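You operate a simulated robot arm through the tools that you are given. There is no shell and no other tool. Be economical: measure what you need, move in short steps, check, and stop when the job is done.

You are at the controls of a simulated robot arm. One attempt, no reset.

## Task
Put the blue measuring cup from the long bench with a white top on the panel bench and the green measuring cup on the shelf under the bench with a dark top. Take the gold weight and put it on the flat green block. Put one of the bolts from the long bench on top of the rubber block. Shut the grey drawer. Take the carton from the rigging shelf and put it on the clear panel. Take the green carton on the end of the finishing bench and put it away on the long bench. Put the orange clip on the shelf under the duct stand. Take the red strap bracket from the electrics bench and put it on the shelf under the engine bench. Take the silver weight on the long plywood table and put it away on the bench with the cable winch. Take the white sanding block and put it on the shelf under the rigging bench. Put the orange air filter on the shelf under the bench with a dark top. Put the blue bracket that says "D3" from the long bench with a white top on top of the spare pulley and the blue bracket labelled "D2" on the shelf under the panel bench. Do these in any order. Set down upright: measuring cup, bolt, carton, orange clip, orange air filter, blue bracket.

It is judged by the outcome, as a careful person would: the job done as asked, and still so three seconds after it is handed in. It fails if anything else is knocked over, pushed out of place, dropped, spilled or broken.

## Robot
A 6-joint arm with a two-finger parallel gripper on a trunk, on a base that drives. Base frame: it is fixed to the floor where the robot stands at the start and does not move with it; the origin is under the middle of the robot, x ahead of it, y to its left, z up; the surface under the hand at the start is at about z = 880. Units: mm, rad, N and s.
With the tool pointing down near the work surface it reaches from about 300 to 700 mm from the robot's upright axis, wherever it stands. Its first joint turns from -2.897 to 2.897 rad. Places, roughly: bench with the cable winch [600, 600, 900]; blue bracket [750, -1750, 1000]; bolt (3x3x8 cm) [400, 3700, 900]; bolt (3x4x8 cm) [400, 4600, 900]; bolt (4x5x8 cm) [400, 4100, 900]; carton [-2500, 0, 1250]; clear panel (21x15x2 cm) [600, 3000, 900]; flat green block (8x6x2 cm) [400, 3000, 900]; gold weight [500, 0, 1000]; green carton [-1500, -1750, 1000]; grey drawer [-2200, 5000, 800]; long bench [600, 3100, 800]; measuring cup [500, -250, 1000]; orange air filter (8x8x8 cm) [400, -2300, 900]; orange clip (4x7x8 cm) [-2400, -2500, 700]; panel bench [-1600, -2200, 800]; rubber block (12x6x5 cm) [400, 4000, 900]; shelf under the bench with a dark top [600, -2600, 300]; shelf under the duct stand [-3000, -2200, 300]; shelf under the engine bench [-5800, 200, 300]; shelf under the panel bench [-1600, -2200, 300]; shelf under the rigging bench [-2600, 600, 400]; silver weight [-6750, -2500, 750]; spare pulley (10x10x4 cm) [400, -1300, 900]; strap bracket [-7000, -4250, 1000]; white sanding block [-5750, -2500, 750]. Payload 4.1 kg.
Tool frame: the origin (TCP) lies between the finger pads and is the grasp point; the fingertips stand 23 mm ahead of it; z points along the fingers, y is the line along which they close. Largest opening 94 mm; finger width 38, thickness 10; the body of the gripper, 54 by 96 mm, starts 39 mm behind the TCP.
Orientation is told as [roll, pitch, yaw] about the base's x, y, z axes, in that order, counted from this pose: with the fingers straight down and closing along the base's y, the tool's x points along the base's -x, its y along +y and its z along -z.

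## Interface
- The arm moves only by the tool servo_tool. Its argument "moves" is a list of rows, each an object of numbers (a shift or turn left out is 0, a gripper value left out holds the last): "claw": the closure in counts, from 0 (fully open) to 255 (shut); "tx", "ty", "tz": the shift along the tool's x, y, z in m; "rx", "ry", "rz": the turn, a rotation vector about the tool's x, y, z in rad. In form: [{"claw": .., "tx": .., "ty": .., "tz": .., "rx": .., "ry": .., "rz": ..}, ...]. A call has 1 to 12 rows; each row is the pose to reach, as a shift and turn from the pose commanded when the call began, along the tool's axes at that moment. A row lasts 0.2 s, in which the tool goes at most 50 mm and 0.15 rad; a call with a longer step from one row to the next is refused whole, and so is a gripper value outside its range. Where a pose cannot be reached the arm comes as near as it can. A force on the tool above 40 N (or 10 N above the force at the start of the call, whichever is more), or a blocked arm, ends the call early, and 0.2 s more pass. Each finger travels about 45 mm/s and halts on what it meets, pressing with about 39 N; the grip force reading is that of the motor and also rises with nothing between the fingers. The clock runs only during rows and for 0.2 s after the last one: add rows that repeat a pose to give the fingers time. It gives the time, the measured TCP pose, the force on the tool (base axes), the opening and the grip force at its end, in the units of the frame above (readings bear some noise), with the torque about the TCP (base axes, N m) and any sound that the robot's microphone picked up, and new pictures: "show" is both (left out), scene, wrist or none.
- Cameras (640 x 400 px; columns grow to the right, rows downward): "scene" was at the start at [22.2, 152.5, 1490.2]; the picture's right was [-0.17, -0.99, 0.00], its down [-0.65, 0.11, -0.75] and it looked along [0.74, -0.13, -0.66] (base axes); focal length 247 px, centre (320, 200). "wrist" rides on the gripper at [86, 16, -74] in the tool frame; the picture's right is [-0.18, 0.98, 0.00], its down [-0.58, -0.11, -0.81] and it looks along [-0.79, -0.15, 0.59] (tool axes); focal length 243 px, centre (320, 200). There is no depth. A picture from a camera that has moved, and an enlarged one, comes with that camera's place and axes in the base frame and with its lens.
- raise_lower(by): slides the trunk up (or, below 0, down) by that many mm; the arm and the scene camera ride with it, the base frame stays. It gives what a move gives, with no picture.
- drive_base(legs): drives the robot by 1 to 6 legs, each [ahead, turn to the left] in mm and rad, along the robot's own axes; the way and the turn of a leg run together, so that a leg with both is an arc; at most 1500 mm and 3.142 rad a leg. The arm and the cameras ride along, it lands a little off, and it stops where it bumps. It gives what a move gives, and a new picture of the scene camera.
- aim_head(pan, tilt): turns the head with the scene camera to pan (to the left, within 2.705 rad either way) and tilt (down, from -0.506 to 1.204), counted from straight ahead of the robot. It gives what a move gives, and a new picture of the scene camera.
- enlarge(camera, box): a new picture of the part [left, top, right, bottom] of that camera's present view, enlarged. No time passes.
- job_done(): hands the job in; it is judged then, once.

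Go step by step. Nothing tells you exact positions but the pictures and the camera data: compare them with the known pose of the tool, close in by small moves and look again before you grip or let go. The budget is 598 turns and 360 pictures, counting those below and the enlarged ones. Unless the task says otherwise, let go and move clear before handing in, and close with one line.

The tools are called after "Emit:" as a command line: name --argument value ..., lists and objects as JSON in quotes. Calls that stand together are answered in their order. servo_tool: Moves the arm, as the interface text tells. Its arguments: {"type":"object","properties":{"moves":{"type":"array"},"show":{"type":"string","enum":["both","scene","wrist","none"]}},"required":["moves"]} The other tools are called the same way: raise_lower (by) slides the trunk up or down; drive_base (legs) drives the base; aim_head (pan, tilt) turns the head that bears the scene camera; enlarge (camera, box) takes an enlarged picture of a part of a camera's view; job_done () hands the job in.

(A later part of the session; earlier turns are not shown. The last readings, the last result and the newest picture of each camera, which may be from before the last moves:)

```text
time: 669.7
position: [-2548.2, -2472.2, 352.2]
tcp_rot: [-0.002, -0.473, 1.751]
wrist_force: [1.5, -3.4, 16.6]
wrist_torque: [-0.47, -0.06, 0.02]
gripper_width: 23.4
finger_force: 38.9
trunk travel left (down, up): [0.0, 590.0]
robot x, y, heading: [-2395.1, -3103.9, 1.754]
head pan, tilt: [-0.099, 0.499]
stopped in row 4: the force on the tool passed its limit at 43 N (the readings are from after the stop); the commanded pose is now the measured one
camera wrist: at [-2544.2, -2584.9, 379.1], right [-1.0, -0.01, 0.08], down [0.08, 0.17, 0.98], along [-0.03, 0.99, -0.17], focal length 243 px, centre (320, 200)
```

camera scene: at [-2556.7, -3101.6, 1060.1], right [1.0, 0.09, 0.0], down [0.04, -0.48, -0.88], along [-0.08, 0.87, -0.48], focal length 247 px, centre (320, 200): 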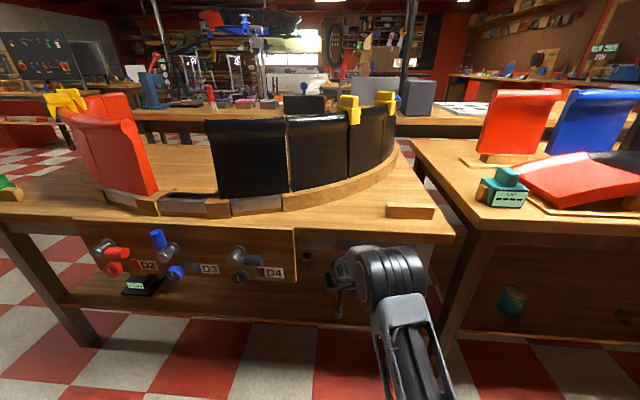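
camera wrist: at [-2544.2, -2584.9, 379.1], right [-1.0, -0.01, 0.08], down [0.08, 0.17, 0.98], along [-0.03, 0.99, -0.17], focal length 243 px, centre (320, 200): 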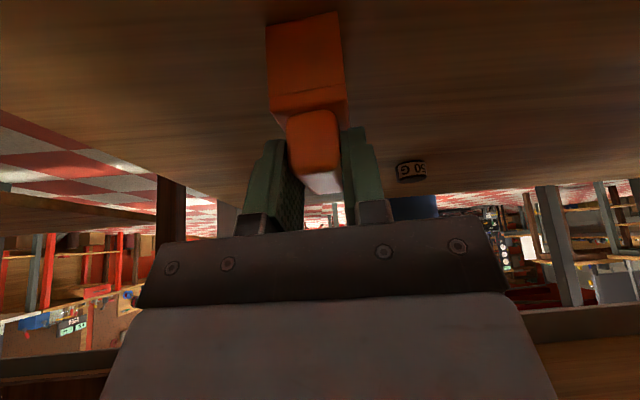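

Touching the shelf. Release and back out.

Emit:
servo_tool --moves '[{"claw": 200}, {"claw": 160}, {"claw": 110}, {"claw": 60}, {"claw": 60}, {"tx": -0.0044, "tz": -0.009}, {"tx": -0.0044, "tz": -0.009}]' --show "wrist"

Emit:
drive_base --legs '[[-280, 0]]'

```text
time: 671.3
position: [-2546.3, -2471.6, 358.0]
tcp_rot: [-0.002, -0.465, 1.752]
wrist_force: [0.1, -0.6, 0.3]
wrist_torque: [0.0, -0.01, -0.01]
gripper_width: 71.7
finger_force: 0.0
trunk travel left (down, up): [0.0, 590.0]
robot x, y, heading: [-2395.6, -3104.9, 1.751]
head pan, tilt: [-0.099, 0.499]
camera wrist: at [-2543.2, -2585.3, 386.1], right [-1.0, -0.01, 0.08], down [0.08, 0.17, 0.98], along [-0.03, 0.98, -0.17], focal length 243 px, centre (320, 200)
```

wrist: 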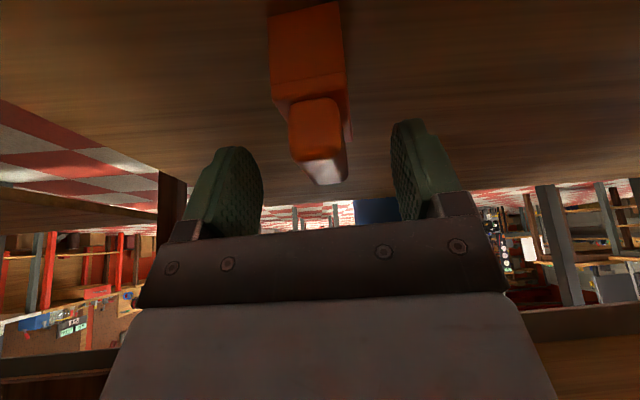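

```text
time: 673.2
position: [-2496.5, -2747.3, 357.4]
tcp_rot: [0.001, -0.467, 1.752]
wrist_force: [-0.4, 0.2, -0.1]
wrist_torque: [-0.01, 0.0, -0.05]
gripper_width: 71.8
finger_force: 0.1
trunk travel left (down, up): [0.0, 590.0]
robot x, y, heading: [-2344.5, -3377.4, 1.758]
head pan, tilt: [-0.099, 0.499]
camera scene: at [-2505.1, -3375.8, 1060.1], right [1.0, 0.09, 0.0], down [0.04, -0.48, -0.88], along [-0.08, 0.87, -0.48], focal length 247 px, centre (320, 200)
```

scene: 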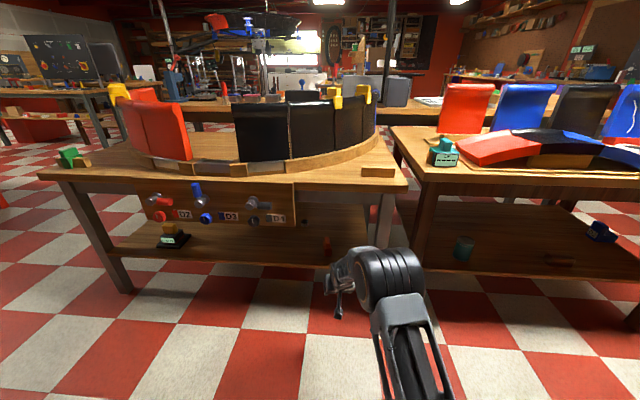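

The clip stands on the shelf. Next is the strap bracket in the far southwest. I'll raise, tuck, and drive west along the aisle.

Emit:
raise_lower --by 400

Emit:
servo_tool --moves '[{"tx": 0.0, "tz": -0.045, "ry": 0.1}, {"tx": 0.01, "tz": -0.09, "ry": 0.2}, {"tx": 0.02, "tz": -0.135, "ry": 0.3}, {"tx": 0.03, "tz": -0.18, "ry": 0.4}, {"tx": 0.04, "tz": -0.225, "ry": 0.46}, {"tx": 0.05, "tz": -0.26, "ry": 0.46}, {"tx": 0.09, "tz": -0.28, "ry": 0.46}]' --show "none"

Emit:
drive_base --legs '[[0, 1.333], [1500, 0], [1400, 0]]'

Emit:
aim_head --pan 0.2 --tilt 0.45

```text
time: 677.0
position: [-2496.1, -2747.0, 758.6]
tcp_rot: [0.0, -0.469, 1.753]
wrist_force: [0.7, -0.1, -0.1]
wrist_torque: [0.02, 0.02, 0.01]
gripper_width: 71.9
finger_force: 0.0
trunk travel left (down, up): [-400.0, 190.0]
robot x, y, heading: [-2345.7, -3379.3, 1.757]
head pan, tilt: [-0.099, 0.499]
```

```text
time: 678.6
position: [-2461.2, -2948.4, 967.2]
tcp_rot: [-0.001, -0.007, 1.751]
wrist_force: [-0.2, 0.5, -0.2]
wrist_torque: [-0.01, 0.01, -0.01]
gripper_width: 71.9
finger_force: 0.0
trunk travel left (down, up): [-400.0, 190.0]
robot x, y, heading: [-2344.4, -3377.5, 1.759]
head pan, tilt: [-0.099, 0.499]
```

```text
time: 696.0
position: [-5688.3, -3302.1, 967.0]
tcp_rot: [-0.001, -0.008, 3.099]
wrist_force: [0.3, 0.1, 0.8]
wrist_torque: [0.0, -0.02, 0.02]
gripper_width: 71.8
finger_force: 0.0
trunk travel left (down, up): [-400.0, 190.0]
robot x, y, heading: [-5247.3, -3279.5, 3.108]
head pan, tilt: [-0.099, 0.499]
camera scene: at [-5280.7, -3437.0, 1460.1], right [0.13, 0.99, 0.0], down [0.47, -0.06, -0.88], along [-0.87, 0.12, -0.48], focal length 247 px, centre (320, 200)
```

scene: 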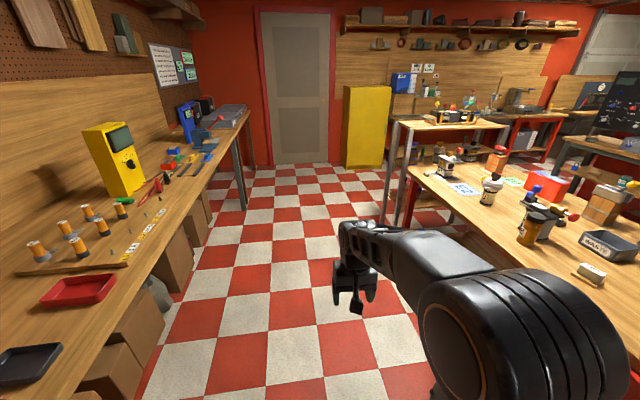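

```text
time: 696.8
position: [-5688.4, -3302.1, 966.6]
tcp_rot: [-0.002, -0.008, 3.1]
wrist_force: [-0.3, -0.4, -1.3]
wrist_torque: [0.01, 0.04, -0.02]
gripper_width: 71.9
finger_force: 0.1
trunk travel left (down, up): [-400.0, 190.0]
robot x, y, heading: [-5245.3, -3282.8, 3.107]
head pan, tilt: [0.201, 0.45]
camera scene: at [-5281.2, -3464.3, 1464.6], right [-0.16, 0.99, 0.0], down [0.43, 0.07, -0.9], along [-0.89, -0.15, -0.44], focal length 247 px, centre (320, 200)
```

scene: 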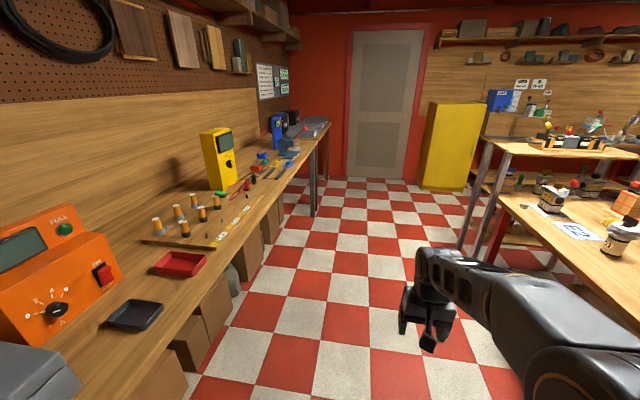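

The electrics bench is on the left. I'll drive on to its west end and face it.

Emit:
drive_base --legs '[[1400, 0], [0, 1.605]]'

Emit:
aim_head --pan -0.2 --tilt 0.6

```text
time: 707.8
position: [-6620.4, -3663.8, 966.7]
tcp_rot: [-0.001, -0.008, -1.567]
wrist_force: [-0.5, -0.1, 0.2]
wrist_torque: [0.03, -0.04, 0.0]
gripper_width: 72.3
finger_force: 0.0
trunk travel left (down, up): [-400.0, 190.0]
robot x, y, heading: [-6655.9, -3220.0, -1.559]
head pan, tilt: [0.201, 0.45]
camera scene: at [-6475.8, -3249.7, 1464.6], right [-0.98, -0.21, 0.0], down [-0.09, 0.43, -0.9], along [0.19, -0.88, -0.44], focal length 247 px, centre (320, 200)
```

scene: 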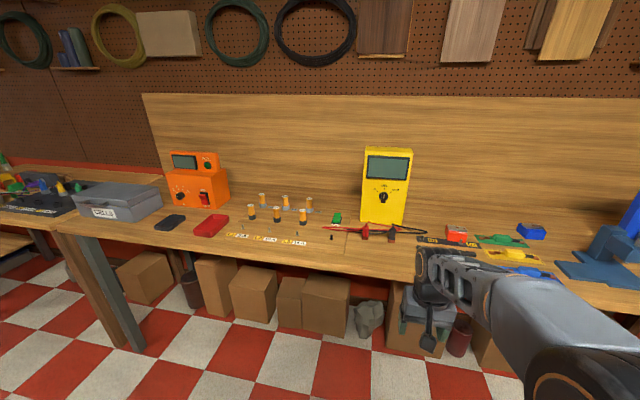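

```text
time: 708.6
position: [-6620.6, -3664.0, 968.2]
tcp_rot: [-0.003, -0.007, -1.568]
wrist_force: [-0.7, -0.5, 1.1]
wrist_torque: [0.0, 0.0, -0.01]
gripper_width: 71.8
finger_force: 0.1
trunk travel left (down, up): [-400.0, 190.0]
robot x, y, heading: [-6659.6, -3218.2, -1.559]
head pan, tilt: [-0.201, 0.6]
camera scene: at [-6511.8, -3246.6, 1451.0], right [-0.98, 0.19, 0.0], down [0.11, 0.55, -0.83], along [-0.16, -0.81, -0.56], focal length 247 px, centre (320, 200)
```

scene: 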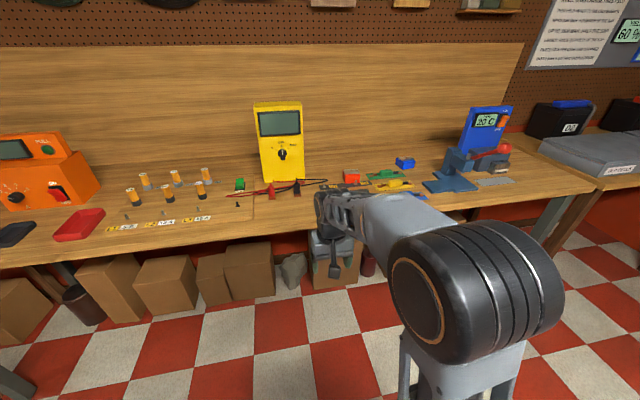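

Emit:
enlarge --camera "scene" --box '[310, 130, 470, 230]'

```text
4.00 times, centred on (390, 180) of scene
camera zoom: at [-6511.8, -3246.6, 1451.0], right [-0.98, 0.19, 0.0], down [0.11, 0.55, -0.83], along [-0.16, -0.81, -0.56], focal length 989 px, centre (40, 280)
```

zoom: 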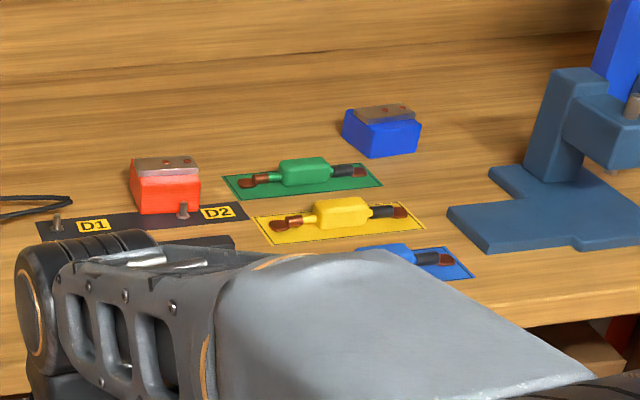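

The red strap bracket is at about (-6845, -4190) on the bench. I'll drive up in front of it.

Emit:
raise_lower --by 50

Emit:
drive_base --legs '[[0, -0.496], [380, 0], [0, 0.484]]'

Emit:
servo_tool --moves '[{"tx": -0.03, "ty": 0.015, "claw": 0}, {"tx": -0.06, "ty": 0.03}, {"tx": -0.06, "ty": 0.03}]' --show "wrist"

```text
time: 709.6
position: [-6619.7, -3664.3, 1015.6]
tcp_rot: [-0.001, -0.006, -1.567]
wrist_force: [0.1, 0.3, -0.1]
wrist_torque: [0.0, -0.01, 0.01]
gripper_width: 71.8
finger_force: 0.1
trunk travel left (down, up): [-450.0, 140.0]
robot x, y, heading: [-6661.0, -3222.0, -1.559]
head pan, tilt: [-0.201, 0.6]
```

```text
time: 714.8
position: [-6807.6, -3997.2, 1017.3]
tcp_rot: [-0.002, -0.006, -1.59]
wrist_force: [1.1, 0.5, -0.5]
wrist_torque: [0.01, 0.01, 0.01]
gripper_width: 71.7
finger_force: 0.0
trunk travel left (down, up): [-450.0, 140.0]
robot x, y, heading: [-6840.9, -3554.7, -1.582]
head pan, tilt: [-0.201, 0.6]
camera scene: at [-6691.1, -3581.2, 1501.0], right [-0.98, 0.21, 0.0], down [0.12, 0.55, -0.83], along [-0.17, -0.81, -0.56], focal length 247 px, centre (320, 200)
```

scene: 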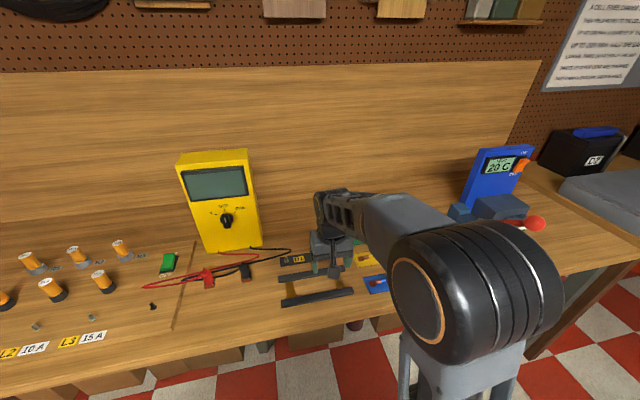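

```text
time: 715.6
position: [-6780.6, -4056.6, 1017.8]
tcp_rot: [-0.001, -0.007, -1.588]
wrist_force: [-0.2, -0.3, -0.6]
wrist_torque: [0.03, -0.05, -0.03]
gripper_width: 94.2
finger_force: 0.0
trunk travel left (down, up): [-450.0, 140.0]
robot x, y, heading: [-6836.9, -3554.6, -1.582]
head pan, tilt: [-0.201, 0.6]
camera wrist: at [-6761.8, -3970.1, 1092.2], right [0.98, -0.2, 0.0], down [-0.12, -0.57, 0.81], along [-0.16, -0.79, -0.59], focal length 243 px, centre (320, 200)
```

wrist: 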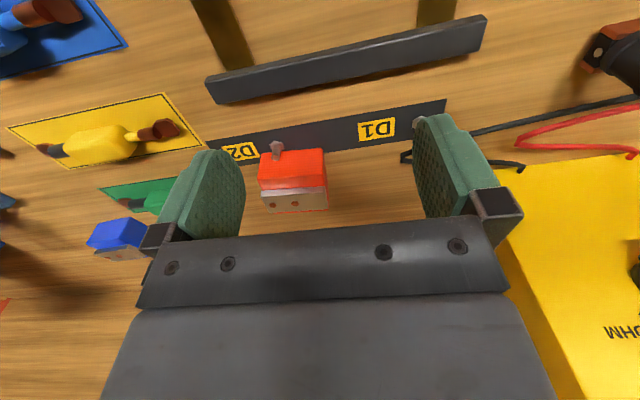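

The red bracket is a 65×40×42 mm block at about (-6828, -4159), bench z≈905. I'll tilt the hand and move just short of it.

Emit:
servo_tool --moves '[{"tx": -0.015, "ty": -0.012, "ry": -0.11}, {"tx": -0.03, "ty": -0.024, "tz": 0.005, "ry": -0.22}, {"tx": -0.05, "ty": -0.036, "tz": 0.01, "ry": -0.34}, {"tx": -0.074, "ty": -0.046, "tz": 0.018, "ry": -0.45}, {"tx": -0.074, "ty": -0.046, "tz": 0.018, "ry": -0.45}]' --show "wrist"

```text
time: 716.8
position: [-6825.4, -4129.0, 1000.7]
tcp_rot: [-0.001, -0.459, -1.586]
wrist_force: [0.0, 0.5, -0.5]
wrist_torque: [0.05, 0.01, -0.01]
gripper_width: 93.9
finger_force: 0.0
trunk travel left (down, up): [-450.0, 140.0]
robot x, y, heading: [-6838.7, -3551.5, -1.582]
head pan, tilt: [-0.201, 0.6]
camera wrist: at [-6808.4, -4019.2, 1028.6], right [0.98, -0.18, 0.08], down [-0.11, -0.16, 0.98], along [-0.16, -0.97, -0.18], focal length 243 px, centre (320, 200)
```

wrist: 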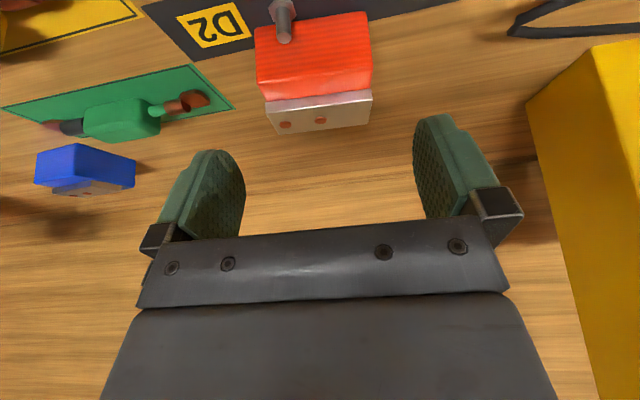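

Emit:
servo_tool --moves '[{"tx": -0.026, "ty": -0.001, "tz": 0.0128}, {"tx": -0.016, "ty": -0.001, "tz": 0.0335}, {"tx": -0.005, "ty": -0.001, "tz": 0.0555}, {"tx": 0.0044, "ty": -0.001, "tz": 0.0744}, {"tx": 0.0044, "ty": -0.001, "tz": 0.0744, "claw": 255}, {"tx": 0.0044, "ty": -0.001, "tz": 0.0744}, {"tx": 0.0044, "ty": -0.001, "tz": 0.0744}, {"tx": 0.0044, "ty": -0.001, "tz": 0.0744}, {"tx": 0.0044, "ty": -0.001, "tz": 0.0744}]' --show "wrist"

```text
time: 718.8
position: [-6828.7, -4159.5, 931.1]
tcp_rot: [-0.003, -0.458, -1.586]
wrist_force: [-0.2, 0.1, 0.5]
wrist_torque: [-0.01, -0.05, -0.01]
gripper_width: 65.8
finger_force: 39.4
trunk travel left (down, up): [-450.0, 140.0]
robot x, y, heading: [-6838.9, -3551.7, -1.58]
head pan, tilt: [-0.201, 0.6]
camera wrist: at [-6810.4, -4048.9, 959.7], right [0.98, -0.18, 0.08], down [-0.11, -0.16, 0.98], along [-0.17, -0.97, -0.18], focal length 243 px, centre (320, 200)
```

wrist: 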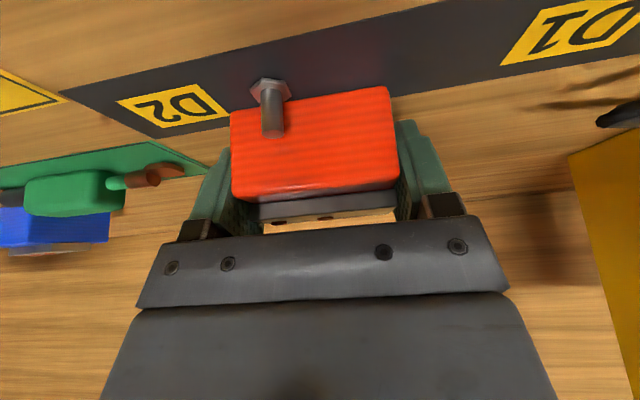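

Red bracket gripped. I'll lift, tuck, and drive east and north toward the engine bench.

Emit:
servo_tool --moves '[{"tx": -0.02, "tz": -0.04}, {"tx": -0.04, "tz": -0.08}, {"tx": -0.045, "tz": -0.12}, {"tx": -0.03, "tz": -0.15}, {"tx": -0.0, "tz": -0.18}, {"tx": 0.03, "tz": -0.21}]' --show "none"

Emit:
drive_base --legs '[[-340, 0], [0, 1.58], [1500, 0], [650, 0], [0, 1.571], [1500, 0]]'

Emit:
aim_head --pan 0.5 --tilt 0.3

```text
time: 720.2
position: [-6826.7, -4041.3, 1105.8]
tcp_rot: [-0.002, -0.457, -1.586]
wrist_force: [0.8, -0.3, -0.2]
wrist_torque: [0.01, -0.03, -0.01]
gripper_width: 65.7
finger_force: 38.8
trunk travel left (down, up): [-450.0, 140.0]
robot x, y, heading: [-6837.9, -3555.4, -1.582]
head pan, tilt: [-0.201, 0.6]
```

```text
time: 747.5
position: [-4698.3, -1241.6, 1106.0]
tcp_rot: [-0.002, -0.458, 1.568]
wrist_force: [-0.6, 0.3, -1.3]
wrist_torque: [0.06, -0.02, -0.03]
gripper_width: 65.9
finger_force: 39.3
trunk travel left (down, up): [-450.0, 140.0]
robot x, y, heading: [-4679.5, -1728.9, 1.57]
head pan, tilt: [-0.201, 0.6]
camera scene: at [-4828.8, -1703.2, 1501.0], right [0.98, -0.2, 0.0], down [-0.11, -0.55, -0.83], along [0.16, 0.81, -0.56], focal length 247 px, centre (320, 200)
```

scene: 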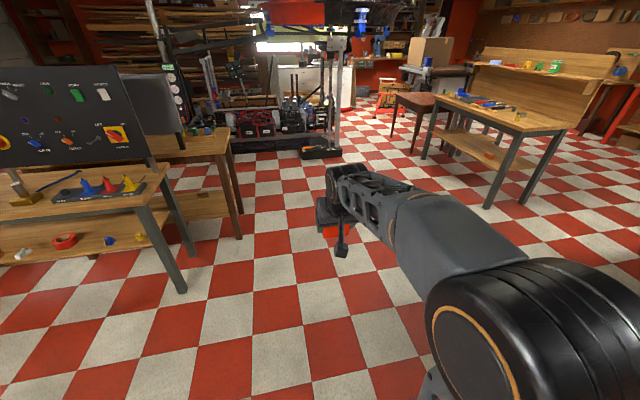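

```text
time: 748.6
position: [-4697.8, -1241.8, 1107.4]
tcp_rot: [-0.001, -0.459, 1.57]
wrist_force: [1.0, -0.2, -2.0]
wrist_torque: [0.0, -0.01, -0.03]
gripper_width: 65.8
finger_force: 39.2
trunk travel left (down, up): [-450.0, 140.0]
robot x, y, heading: [-4678.2, -1728.0, 1.572]
head pan, tilt: [0.499, 0.3]
camera scene: at [-4891.0, -1708.0, 1528.5], right [0.88, 0.48, 0.0], down [0.14, -0.26, -0.96], along [-0.46, 0.84, -0.3], focal length 247 px, centre (320, 200)
```

scene: 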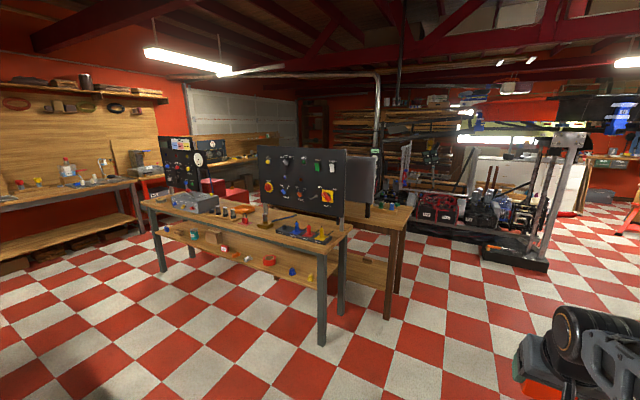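

The engine bench is the northern one of the pair, its east end near x=-5195. I'll drive to face that end.

Emit:
drive_base --legs '[[0, -0.13], [1500, 0], [430, 0], [0, 1.703]]'

Emit:
aim_head --pan 0.1 --tilt 0.55

```text
time: 763.1
position: [-4908.0, 162.5, 1105.3]
tcp_rot: [-0.003, -0.457, -3.113]
wrist_force: [1.2, 0.1, -0.7]
wrist_torque: [-0.03, 0.01, -0.02]
gripper_width: 65.9
finger_force: 38.6
trunk travel left (down, up): [-450.0, 140.0]
robot x, y, heading: [-4418.5, 198.6, -3.109]
head pan, tilt: [0.499, 0.3]
camera scene: at [-4436.3, -14.4, 1528.5], right [-0.51, 0.86, 0.0], down [0.25, 0.15, -0.96], along [-0.82, -0.48, -0.3], focal length 247 px, centre (320, 200)
```

scene: 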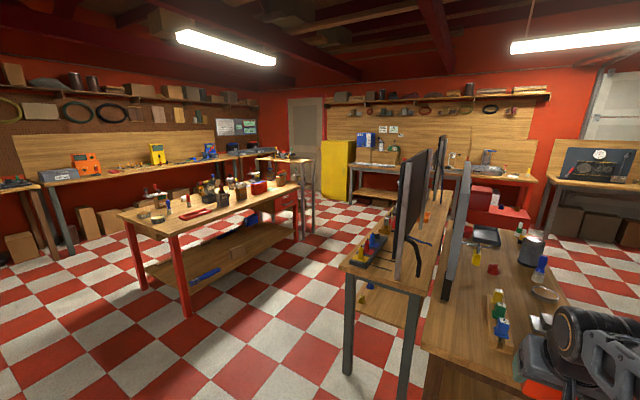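

```text
time: 764.0
position: [-4907.7, 163.5, 1105.7]
tcp_rot: [-0.004, -0.459, -3.114]
wrist_force: [-0.4, 0.3, -2.1]
wrist_torque: [0.02, 0.0, 0.01]
gripper_width: 65.9
finger_force: 39.0
trunk travel left (down, up): [-450.0, 140.0]
robot x, y, heading: [-4416.4, 196.7, -3.108]
head pan, tilt: [0.099, 0.55]
camera scene: at [-4444.9, 21.1, 1505.6], right [-0.13, 0.99, 0.0], down [0.52, 0.07, -0.85], along [-0.85, -0.11, -0.52], focal length 247 px, centre (320, 200)
```

scene: 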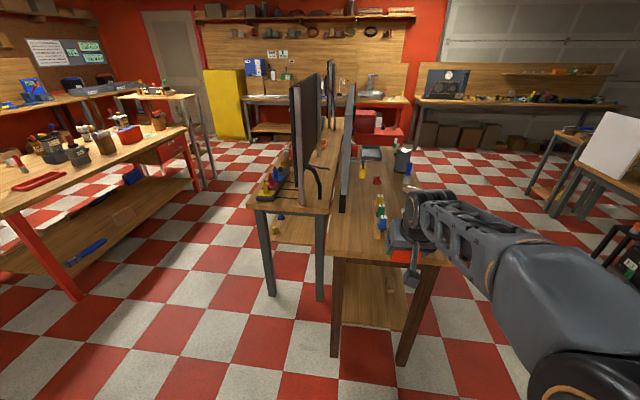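

Emit:
raise_lower --by -400

Emit:
raise_lower --by -50

Emit:
servo_tool --moves '[{"tx": 0.0, "ty": -0.01, "tz": 0.045}, {"tx": 0.0, "ty": -0.02, "tz": 0.09}, {"tx": 0.02, "ty": -0.025, "tz": 0.13}, {"tx": 0.04, "ty": -0.025, "tz": 0.16}, {"tx": 0.04, "ty": -0.025, "tz": 0.16}]' --show "both"

```text
time: 767.8
position: [-4908.1, 163.4, 705.6]
tcp_rot: [-0.002, -0.457, -3.114]
wrist_force: [-0.3, -0.7, -1.9]
wrist_torque: [-0.03, -0.05, -0.02]
gripper_width: 65.7
finger_force: 38.9
trunk travel left (down, up): [-50.0, 540.0]
robot x, y, heading: [-4419.9, 195.8, -3.103]
head pan, tilt: [0.099, 0.55]
```

```text
time: 768.7
position: [-4907.9, 164.4, 656.0]
tcp_rot: [-0.001, -0.457, -3.112]
wrist_force: [0.0, -0.3, -2.0]
wrist_torque: [-0.01, -0.01, 0.0]
gripper_width: 65.9
finger_force: 39.1
trunk travel left (down, up): [0.0, 590.0]
robot x, y, heading: [-4421.1, 196.7, -3.106]
head pan, tilt: [0.099, 0.55]
```

```text
time: 769.9
position: [-4942.7, 187.1, 493.2]
tcp_rot: [-0.003, -0.459, -3.114]
wrist_force: [0.5, -0.7, -2.6]
wrist_torque: [0.0, -0.01, 0.02]
gripper_width: 65.8
finger_force: 39.2
trunk travel left (down, up): [0.0, 590.0]
robot x, y, heading: [-4423.1, 199.3, -3.105]
head pan, tilt: [0.099, 0.55]
camera scene: at [-4444.8, 21.2, 1055.5], right [-0.13, 0.99, 0.0], down [0.52, 0.07, -0.85], along [-0.85, -0.11, -0.52], focal length 247 px, centre (320, 200)
camera wrist: at [-4832.6, 174.6, 522.3], right [-0.14, -0.99, 0.08], down [-0.17, 0.1, 0.98], along [-0.98, 0.12, -0.18], focal length 243 px, centre (320, 200)
```

scene: 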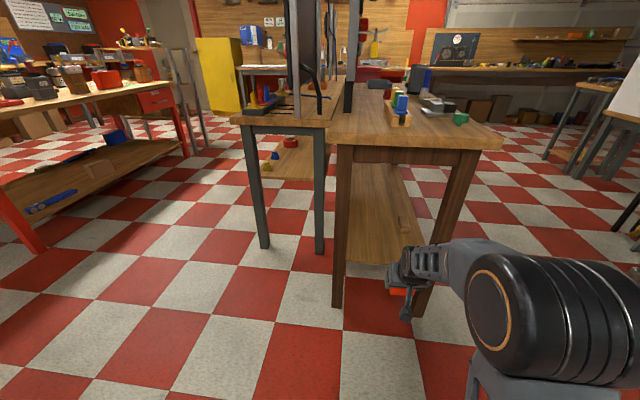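
wrist: 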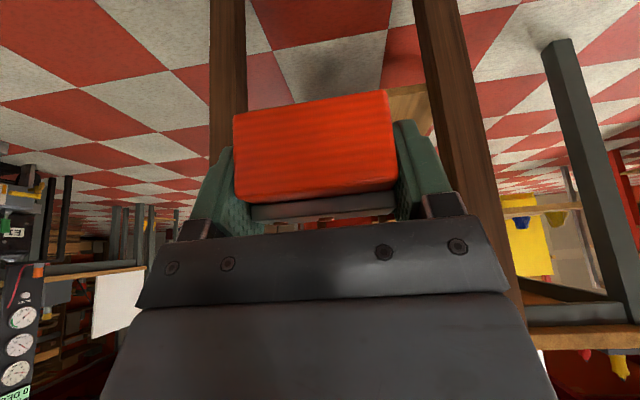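

Emit:
servo_tool --moves '[{"tx": 0.0164, "tz": 0.0332}, {"tx": 0.0328, "tz": 0.0663}, {"tx": 0.0492, "tz": 0.0995}, {"tx": 0.0656, "tz": 0.1326}, {"tx": 0.0656, "tz": 0.1326}]' --show "none"

Emit:
drive_base --legs '[[110, 0], [110, 0]]'

Emit:
servo_tool --moves '[{"tz": 0}]' --show "wrist"

```text
time: 771.1
position: [-4943.5, 188.5, 346.6]
tcp_rot: [-0.002, -0.458, -3.112]
wrist_force: [-0.3, 0.0, -1.8]
wrist_torque: [0.03, 0.0, 0.01]
gripper_width: 66.0
finger_force: 39.1
trunk travel left (down, up): [0.0, 590.0]
robot x, y, heading: [-4422.4, 199.0, -3.107]
head pan, tilt: [0.099, 0.55]
```

```text
time: 773.1
position: [-5165.8, 180.0, 348.1]
tcp_rot: [-0.002, -0.459, -3.111]
wrist_force: [-0.3, 0.0, -0.9]
wrist_torque: [0.02, 0.01, 0.0]
gripper_width: 66.0
finger_force: 38.8
trunk travel left (down, up): [0.0, 590.0]
robot x, y, heading: [-4639.8, 188.4, -3.106]
head pan, tilt: [0.099, 0.55]
camera scene: at [-4666.6, 13.7, 1055.5], right [-0.13, 0.99, 0.0], down [0.52, 0.07, -0.85], along [-0.84, -0.11, -0.52], focal length 247 px, centre (320, 200)
```

scene: 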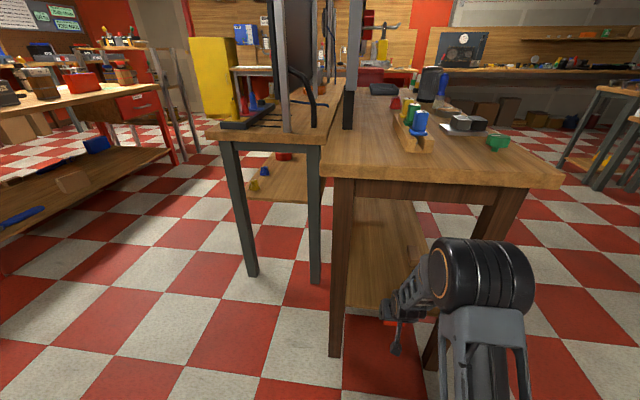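

```text
time: 773.5
position: [-5165.1, 180.1, 346.9]
tcp_rot: [-0.002, -0.457, -3.112]
wrist_force: [0.3, 0.3, -1.4]
wrist_torque: [0.04, -0.04, -0.01]
gripper_width: 65.8
finger_force: 38.8
trunk travel left (down, up): [0.0, 590.0]
robot x, y, heading: [-4643.9, 189.1, -3.105]
head pan, tilt: [0.099, 0.55]
camera wrist: at [-5054.3, 167.1, 376.2], right [-0.14, -0.99, 0.08], down [-0.17, 0.1, 0.98], along [-0.98, 0.12, -0.18], focal length 243 px, centre (320, 200)
```

wrist: 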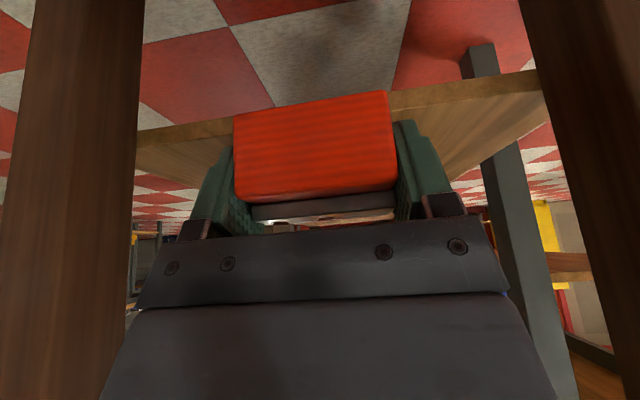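

Shelf z≈286 with edge x≈-5228, and the opening is centred on the hand. I'll creep in 160 mm and lower.

Emit:
drive_base --legs '[[55, 0], [55, 0], [50, 0]]'

Emit:
servo_tool --moves '[{"tx": 0.0066, "tz": 0.0134}, {"tx": 0.0089, "tz": 0.0179}, {"tx": 0.0111, "tz": 0.0224}, {"tx": 0.0133, "tz": 0.0269}, {"tx": 0.0155, "tz": 0.0314}, {"tx": 0.0177, "tz": 0.0358}, {"tx": 0.0199, "tz": 0.0403}, {"tx": 0.0222, "tz": 0.0448}, {"tx": 0.0244, "tz": 0.0493}]' --show "none"

```text
time: 775.5
position: [-5324.0, 172.4, 348.0]
tcp_rot: [-0.002, -0.456, -3.112]
wrist_force: [0.5, 0.0, -1.7]
wrist_torque: [0.0, -0.02, 0.0]
gripper_width: 65.6
finger_force: 38.7
trunk travel left (down, up): [0.0, 590.0]
robot x, y, heading: [-4801.7, 184.9, -3.106]
head pan, tilt: [0.099, 0.55]
camera scene: at [-4825.6, 8.1, 1055.5], right [-0.13, 0.99, 0.0], down [0.52, 0.07, -0.85], along [-0.84, -0.11, -0.52], focal length 247 px, centre (320, 200)
```

scene: 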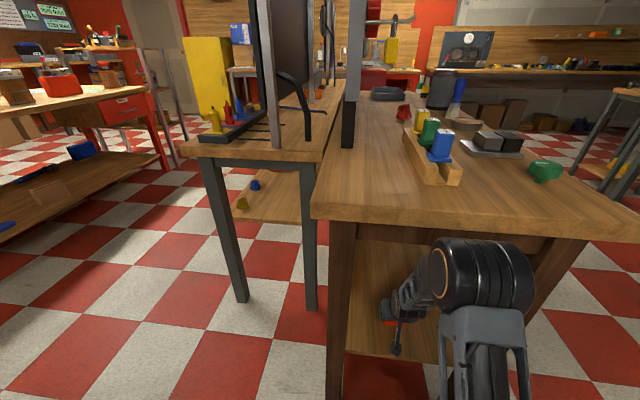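

```text
time: 777.1
position: [-5327.8, 174.5, 308.5]
tcp_rot: [-0.004, -0.472, -3.111]
wrist_force: [6.5, 0.4, 23.4]
wrist_torque: [-0.39, -0.7, 0.06]
gripper_width: 65.8
finger_force: 38.7
trunk travel left (down, up): [0.0, 590.0]
robot x, y, heading: [-4800.7, 183.3, -3.106]
head pan, tilt: [0.099, 0.55]
stopped in row 8: the force on the tool passed its limit at 47 N (the readings are from after the stop); the commanded pose is now the measured one
```

Contact with the shelf. Release and back out.

Emit:
servo_tool --moves '[{"claw": 50}, {"claw": 20}, {"claw": 0}, {"claw": 0}, {"tx": -0.0022, "tz": -0.0045}, {"tx": -0.0022, "tz": -0.0045}]' --show "none"

Emit:
drive_base --legs '[[-350, 0]]'

```text
time: 777.7
position: [-5329.0, 178.5, 309.6]
tcp_rot: [-0.003, -0.472, -3.119]
wrist_force: [9.1, 11.5, 18.9]
wrist_torque: [-0.45, -0.39, 0.52]
gripper_width: 81.5
finger_force: 0.0
trunk travel left (down, up): [0.0, 590.0]
robot x, y, heading: [-4801.7, 180.8, -3.113]
head pan, tilt: [0.099, 0.55]
stopped in row 2: the force on the tool passed its limit at 57 N (the readings are from after the stop); the commanded pose is now the measured one
```

```text
time: 780.0
position: [-4977.2, 187.4, 308.9]
tcp_rot: [-0.003, -0.469, -3.117]
wrist_force: [-0.4, 0.1, -0.3]
wrist_torque: [0.04, -0.06, 0.02]
gripper_width: 86.5
finger_force: 0.2
trunk travel left (down, up): [0.0, 590.0]
robot x, y, heading: [-4451.8, 197.3, -3.109]
head pan, tilt: [0.099, 0.55]
camera scene: at [-4475.4, 19.1, 1055.5], right [-0.13, 0.99, 0.0], down [0.52, 0.07, -0.85], along [-0.85, -0.11, -0.52], focal length 247 px, centre (320, 200)
```

scene: 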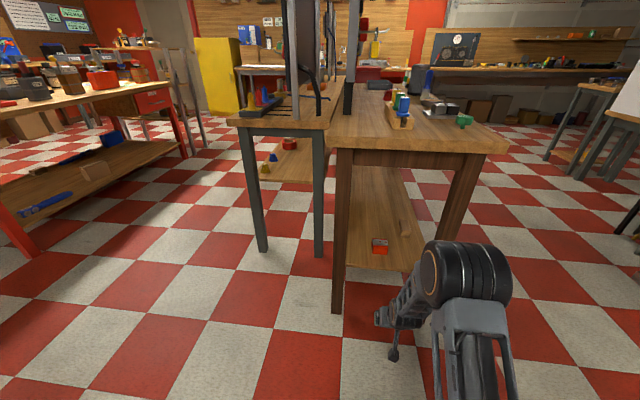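

The red bracket is on the engine-bench shelf. Next is the white sanding block on the plywood table. I'll raise, straighten the tool and drive round to its south side.

Emit:
raise_lower --by 400

Emit:
servo_tool --moves '[{"tz": -0.045, "ry": 0.1}, {"tz": -0.09, "ry": 0.2}, {"tz": -0.135, "ry": 0.3}, {"tz": -0.18, "ry": 0.4}, {"tz": -0.22, "ry": 0.47}, {"tx": 0.03, "tz": -0.26, "ry": 0.47}, {"tx": 0.06, "tz": -0.29, "ry": 0.47}]' --show "none"

Emit:
drive_base --legs '[[0, 1.538], [1500, 0], [1500, 0], [250, 0], [0, -1.571], [1390, 0]]'

Emit:
drive_base --legs '[[0, -1.571]]'

Emit:
aim_head --pan -0.1 --tilt 0.65

```text
time: 783.8
position: [-4977.9, 187.3, 707.9]
tcp_rot: [-0.003, -0.47, -3.119]
wrist_force: [-0.7, -0.2, -0.6]
wrist_torque: [-0.02, -0.01, -0.05]
gripper_width: 86.9
finger_force: 0.1
trunk travel left (down, up): [-400.0, 190.0]
robot x, y, heading: [-4454.2, 193.3, -3.111]
head pan, tilt: [0.099, 0.55]
```

```text
time: 785.4
position: [-4790.9, 191.2, 939.9]
tcp_rot: [0.0, 0.002, -3.118]
wrist_force: [-0.2, 0.5, 0.6]
wrist_torque: [-0.02, -0.02, 0.03]
gripper_width: 86.8
finger_force: 0.1
trunk travel left (down, up): [-400.0, 190.0]
robot x, y, heading: [-4449.7, 194.5, -3.111]
head pan, tilt: [0.099, 0.55]
```

```text
time: 815.5
position: [-6291.0, -2934.9, 937.9]
tcp_rot: [-0.002, 0.0, 3.052]
wrist_force: [0.6, 0.4, -0.6]
wrist_torque: [0.02, 0.0, 0.02]
gripper_width: 86.5
finger_force: 0.1
trunk travel left (down, up): [-400.0, 190.0]
robot x, y, heading: [-5953.6, -2968.3, 3.06]
head pan, tilt: [0.099, 0.55]
camera scene: at [-5996.8, -3143.2, 1455.5], right [-0.02, 1.0, 0.0], down [0.52, 0.01, -0.85], along [-0.85, -0.01, -0.52], focal length 247 px, centre (320, 200)
```

scene: 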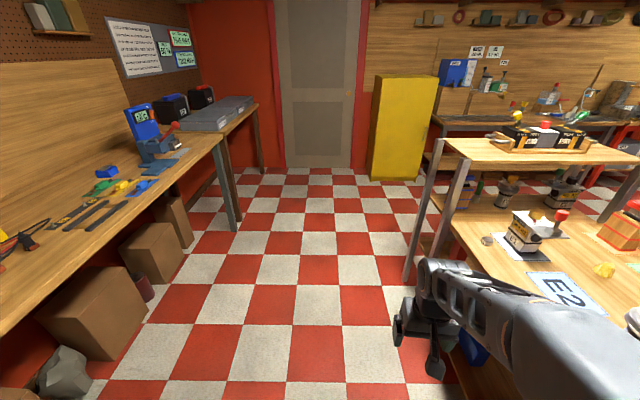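

```text
time: 819.7
position: [-5914.6, -2632.9, 939.9]
tcp_rot: [-0.001, 0.0, 1.473]
wrist_force: [-0.5, 0.2, 0.0]
wrist_torque: [-0.01, 0.03, 0.0]
gripper_width: 86.4
finger_force: 0.0
trunk travel left (down, up): [-400.0, 190.0]
robot x, y, heading: [-5953.8, -2971.7, 1.484]
head pan, tilt: [0.099, 0.55]
camera scene: at [-6125.1, -2925.6, 1455.5], right [1.0, 0.01, 0.0], down [0.0, -0.52, -0.85], along [-0.01, 0.85, -0.52], focal length 247 px, centre (320, 200)
```

scene: 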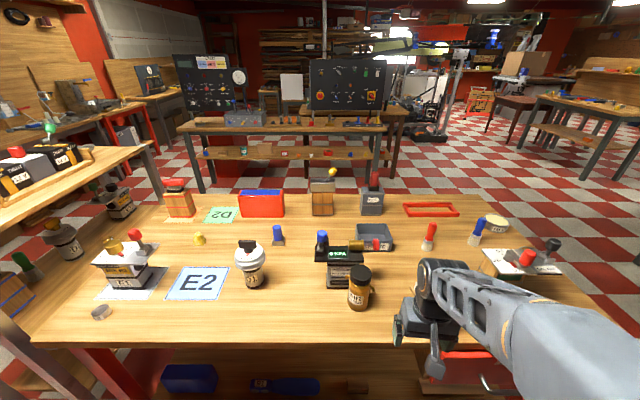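

```text
time: 820.4
position: [-5914.3, -2631.2, 939.2]
tcp_rot: [-0.003, -0.001, 1.472]
wrist_force: [1.6, 0.3, 0.0]
wrist_torque: [0.01, -0.05, -0.02]
gripper_width: 86.6
finger_force: 0.2
trunk travel left (down, up): [-400.0, 190.0]
robot x, y, heading: [-5954.5, -2968.5, 1.474]
head pan, tilt: [-0.099, 0.649]
camera scene: at [-6108.0, -2930.2, 1446.8], right [0.98, -0.19, 0.0], down [-0.11, -0.59, -0.8], along [0.15, 0.78, -0.6], focal length 247 px, centre (320, 200)
```

scene: 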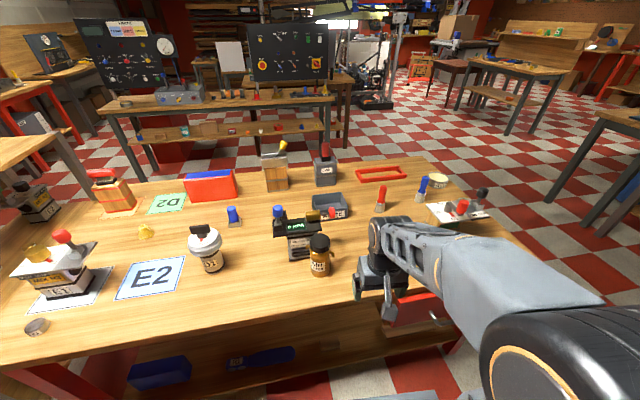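

The sanding block is probably hidden behind the arm. I'll look through the wrist camera.

Emit:
servo_tool --moves '[{"tz": -0.04, "claw": 0}, {"tz": -0.08}, {"tz": -0.12}]' --show "wrist"

```text
time: 821.2
position: [-5913.3, -2632.0, 1060.9]
tcp_rot: [-0.002, 0.001, 1.472]
wrist_force: [-1.3, 1.0, 0.1]
wrist_torque: [0.0, -0.02, 0.0]
gripper_width: 93.8
finger_force: 0.0
trunk travel left (down, up): [-400.0, 190.0]
robot x, y, heading: [-5957.1, -2971.1, 1.475]
head pan, tilt: [-0.099, 0.649]
camera wrist: at [-5938.4, -2717.2, 1136.4], right [-0.96, 0.28, 0.0], down [0.16, 0.57, 0.81], along [0.23, 0.77, -0.59], focal length 243 px, centre (320, 200)
```

wrist: 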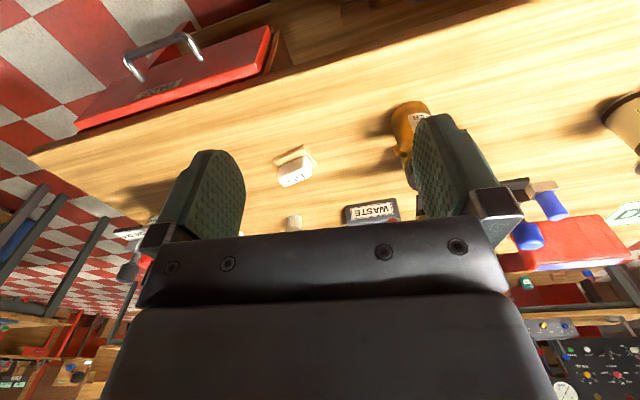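

The white sanding block is at about (-5769, -2352). I'll move up 55 mm and bring the hand nearer.

Emit:
drive_base --legs '[[55, 0]]'

Emit:
servo_tool --moves '[{"tx": -0.03, "ty": -0.03, "tz": 0.02, "rz": -0.05}, {"tx": -0.06, "ty": -0.065, "tz": 0.03, "rz": -0.1}, {"tx": -0.09, "ty": -0.1, "tz": 0.05, "rz": -0.1}, {"tx": -0.12, "ty": -0.13, "tz": 0.075, "rz": -0.1}, {"tx": -0.14, "ty": -0.155, "tz": 0.1, "rz": -0.1}, {"tx": -0.16, "ty": -0.16, "tz": 0.13, "rz": -0.1}, {"tx": -0.16, "ty": -0.16, "tz": 0.13, "rz": -0.1}]' --show "wrist"

```text
time: 822.2
position: [-5908.4, -2579.0, 1061.0]
tcp_rot: [-0.001, -0.001, 1.47]
wrist_force: [-1.0, -0.2, 0.2]
wrist_torque: [-0.02, 0.06, 0.02]
gripper_width: 94.1
finger_force: 0.0
trunk travel left (down, up): [-400.0, 190.0]
robot x, y, heading: [-5948.5, -2916.8, 1.48]
head pan, tilt: [-0.099, 0.649]
camera scene: at [-6102.9, -2875.9, 1446.7], right [0.98, -0.19, 0.0], down [-0.11, -0.59, -0.8], along [0.15, 0.78, -0.6], focal length 247 px, centre (320, 200)
```

scene: 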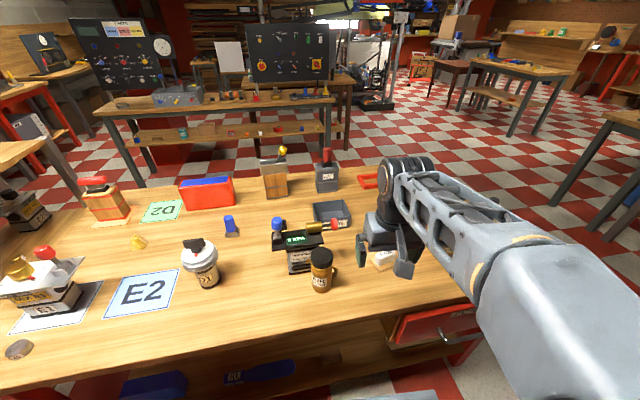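

```text
refused: row 3 steps farther than a row can; nothing moved
```

Emit:
servo_tool --moves '[{"tx": -0.02, "ty": -0.03, "tz": 0.015, "rz": -0.05}, {"tx": -0.04, "ty": -0.06, "tz": 0.03, "rz": -0.1}, {"tx": -0.065, "ty": -0.09, "tz": 0.045, "rz": -0.1}, {"tx": -0.09, "ty": -0.12, "tz": 0.06, "rz": -0.1}, {"tx": -0.115, "ty": -0.145, "tz": 0.08, "rz": -0.1}, {"tx": -0.14, "ty": -0.16, "tz": 0.105, "rz": -0.1}, {"tx": -0.16, "ty": -0.16, "tz": 0.13, "rz": -0.1}, {"tx": -0.16, "ty": -0.16, "tz": 0.13, "rz": -0.1}]' --show "wrist"

```text
time: 824.0
position: [-5733.2, -2433.6, 929.7]
tcp_rot: [-0.003, 0.0, 1.573]
wrist_force: [0.2, 0.3, 0.5]
wrist_torque: [0.04, -0.01, 0.0]
gripper_width: 94.0
finger_force: 0.1
trunk travel left (down, up): [-400.0, 190.0]
robot x, y, heading: [-5948.2, -2917.7, 1.481]
head pan, tilt: [-0.099, 0.649]
camera wrist: at [-5749.6, -2519.1, 1004.6], right [-0.98, 0.18, 0.0], down [0.11, 0.58, 0.81], along [0.15, 0.79, -0.59], focal length 243 px, centre (320, 200)
```

wrist: 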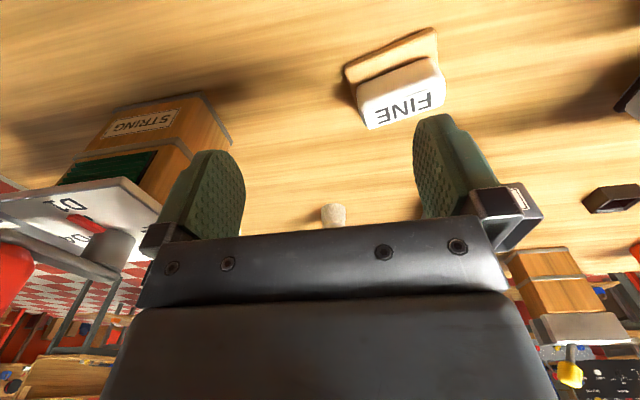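

The block "FINE" is about 64×45 mm with centre (-5795, -2396), top z≈812. I'll centre the hand over it, turn slightly and tilt 0.45.

Emit:
servo_tool --moves '[{"tx": -0.01, "ty": 0.03, "rz": -0.08}, {"tx": -0.02, "ty": 0.064, "tz": 0.01, "rz": -0.15}, {"tx": -0.034, "ty": 0.064, "tz": 0.03, "rz": -0.15}, {"tx": -0.034, "ty": 0.064, "tz": 0.03, "rz": -0.15}]' --show "none"

Emit:
servo_tool --moves '[{"ry": -0.12}, {"ry": -0.24}, {"ry": -0.36}, {"ry": -0.45}, {"ry": -0.45}]' --show "wrist"

```text
time: 825.0
position: [-5797.1, -2399.6, 900.9]
tcp_rot: [-0.002, 0.0, 1.723]
wrist_force: [-0.6, 0.5, 0.2]
wrist_torque: [-0.03, -0.01, 0.02]
gripper_width: 94.1
finger_force: 0.1
trunk travel left (down, up): [-400.0, 190.0]
robot x, y, heading: [-5948.8, -2918.3, 1.478]
head pan, tilt: [-0.099, 0.649]
```

```text
time: 826.2
position: [-5798.5, -2400.3, 901.9]
tcp_rot: [-0.003, -0.451, 1.722]
wrist_force: [-0.1, 0.2, -0.1]
wrist_torque: [0.02, -0.02, 0.03]
gripper_width: 94.0
finger_force: 0.0
trunk travel left (down, up): [-400.0, 190.0]
robot x, y, heading: [-5951.2, -2919.9, 1.477]
head pan, tilt: [-0.099, 0.649]
camera wrist: at [-5797.1, -2511.9, 931.1], right [-1.0, 0.02, 0.08], down [0.08, 0.19, 0.98], along [0.0, 0.98, -0.19], focal length 243 px, centre (320, 200)
```

wrist: 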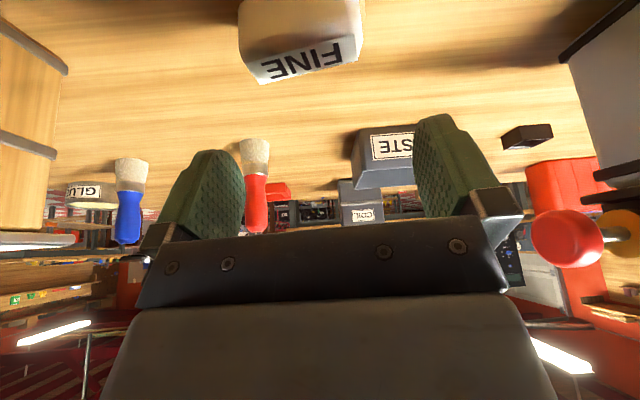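

Emit:
servo_tool --moves '[{"tx": 0.01, "ty": -0.002, "tz": 0.021, "rx": -0.03, "rz": -0.063}, {"tx": 0.02, "ty": -0.002, "tz": 0.043, "rx": -0.03, "rz": -0.063}, {"tx": 0.03, "ty": -0.002, "tz": 0.065, "rx": -0.03, "rz": -0.063}, {"tx": 0.0365, "ty": -0.002, "tz": 0.079, "rx": -0.03, "rz": -0.063}, {"tx": 0.0395, "ty": -0.002, "tz": 0.0853, "rx": -0.03, "rz": -0.063}, {"tx": 0.0395, "ty": -0.002, "tz": 0.0853, "rx": -0.03, "rz": -0.063}]' --show "wrist"

```text
time: 827.6
position: [-5795.0, -2398.4, 809.0]
tcp_rot: [-0.004, -0.452, 1.794]
wrist_force: [0.1, 0.2, 16.1]
wrist_torque: [-0.29, 0.73, -0.01]
gripper_width: 94.1
finger_force: 0.2
trunk travel left (down, up): [-400.0, 190.0]
robot x, y, heading: [-5949.7, -2916.4, 1.477]
head pan, tilt: [-0.099, 0.649]
camera wrist: at [-5786.9, -2509.7, 838.6], right [-1.0, -0.05, 0.08], down [0.06, 0.19, 0.98], along [-0.07, 0.98, -0.19], focal length 243 px, centre (320, 200)
```

wrist: 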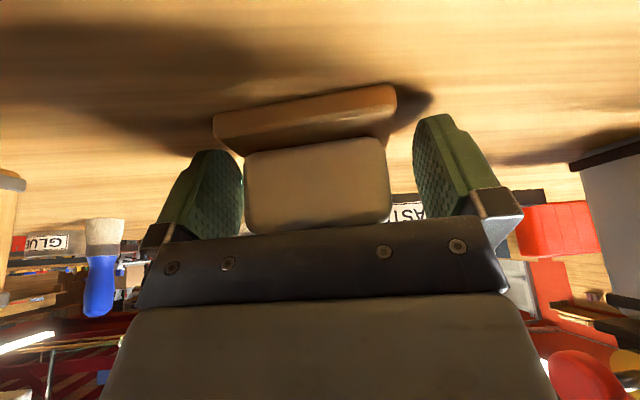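

The tips touched the wider pad, so I'll raise 13 mm, shift 8 mm, and grip the white handle part.

Emit:
servo_tool --moves '[{"tx": -0.0057, "tz": -0.0117}, {"tx": -0.0057, "ty": -0.008, "tz": -0.0117}, {"tx": -0.0057, "ty": -0.008, "tz": -0.0117, "claw": 255}, {"tx": -0.0057, "ty": -0.008, "tz": -0.0117}, {"tx": -0.0057, "ty": -0.008, "tz": -0.0117}, {"tx": -0.0057, "ty": -0.008, "tz": -0.0117}, {"tx": -0.0057, "ty": -0.008, "tz": -0.0117}]' --show "wrist"

```text
time: 829.2
position: [-5788.4, -2396.9, 821.3]
tcp_rot: [-0.003, -0.45, 1.795]
wrist_force: [-1.8, -1.4, 6.6]
wrist_torque: [-0.05, 0.38, 0.04]
gripper_width: 66.8
finger_force: 39.0
trunk travel left (down, up): [-400.0, 190.0]
robot x, y, heading: [-5950.0, -2917.3, 1.483]
head pan, tilt: [-0.099, 0.649]
camera wrist: at [-5779.5, -2509.1, 850.9], right [-1.0, -0.05, 0.08], down [0.07, 0.19, 0.98], along [-0.07, 0.98, -0.19], focal length 243 px, centre (320, 200)
```

wrist: 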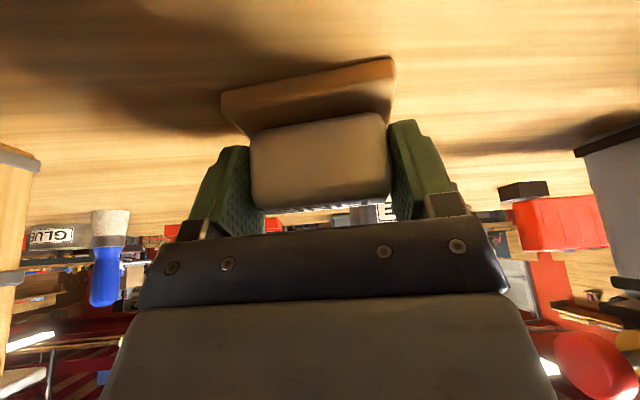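

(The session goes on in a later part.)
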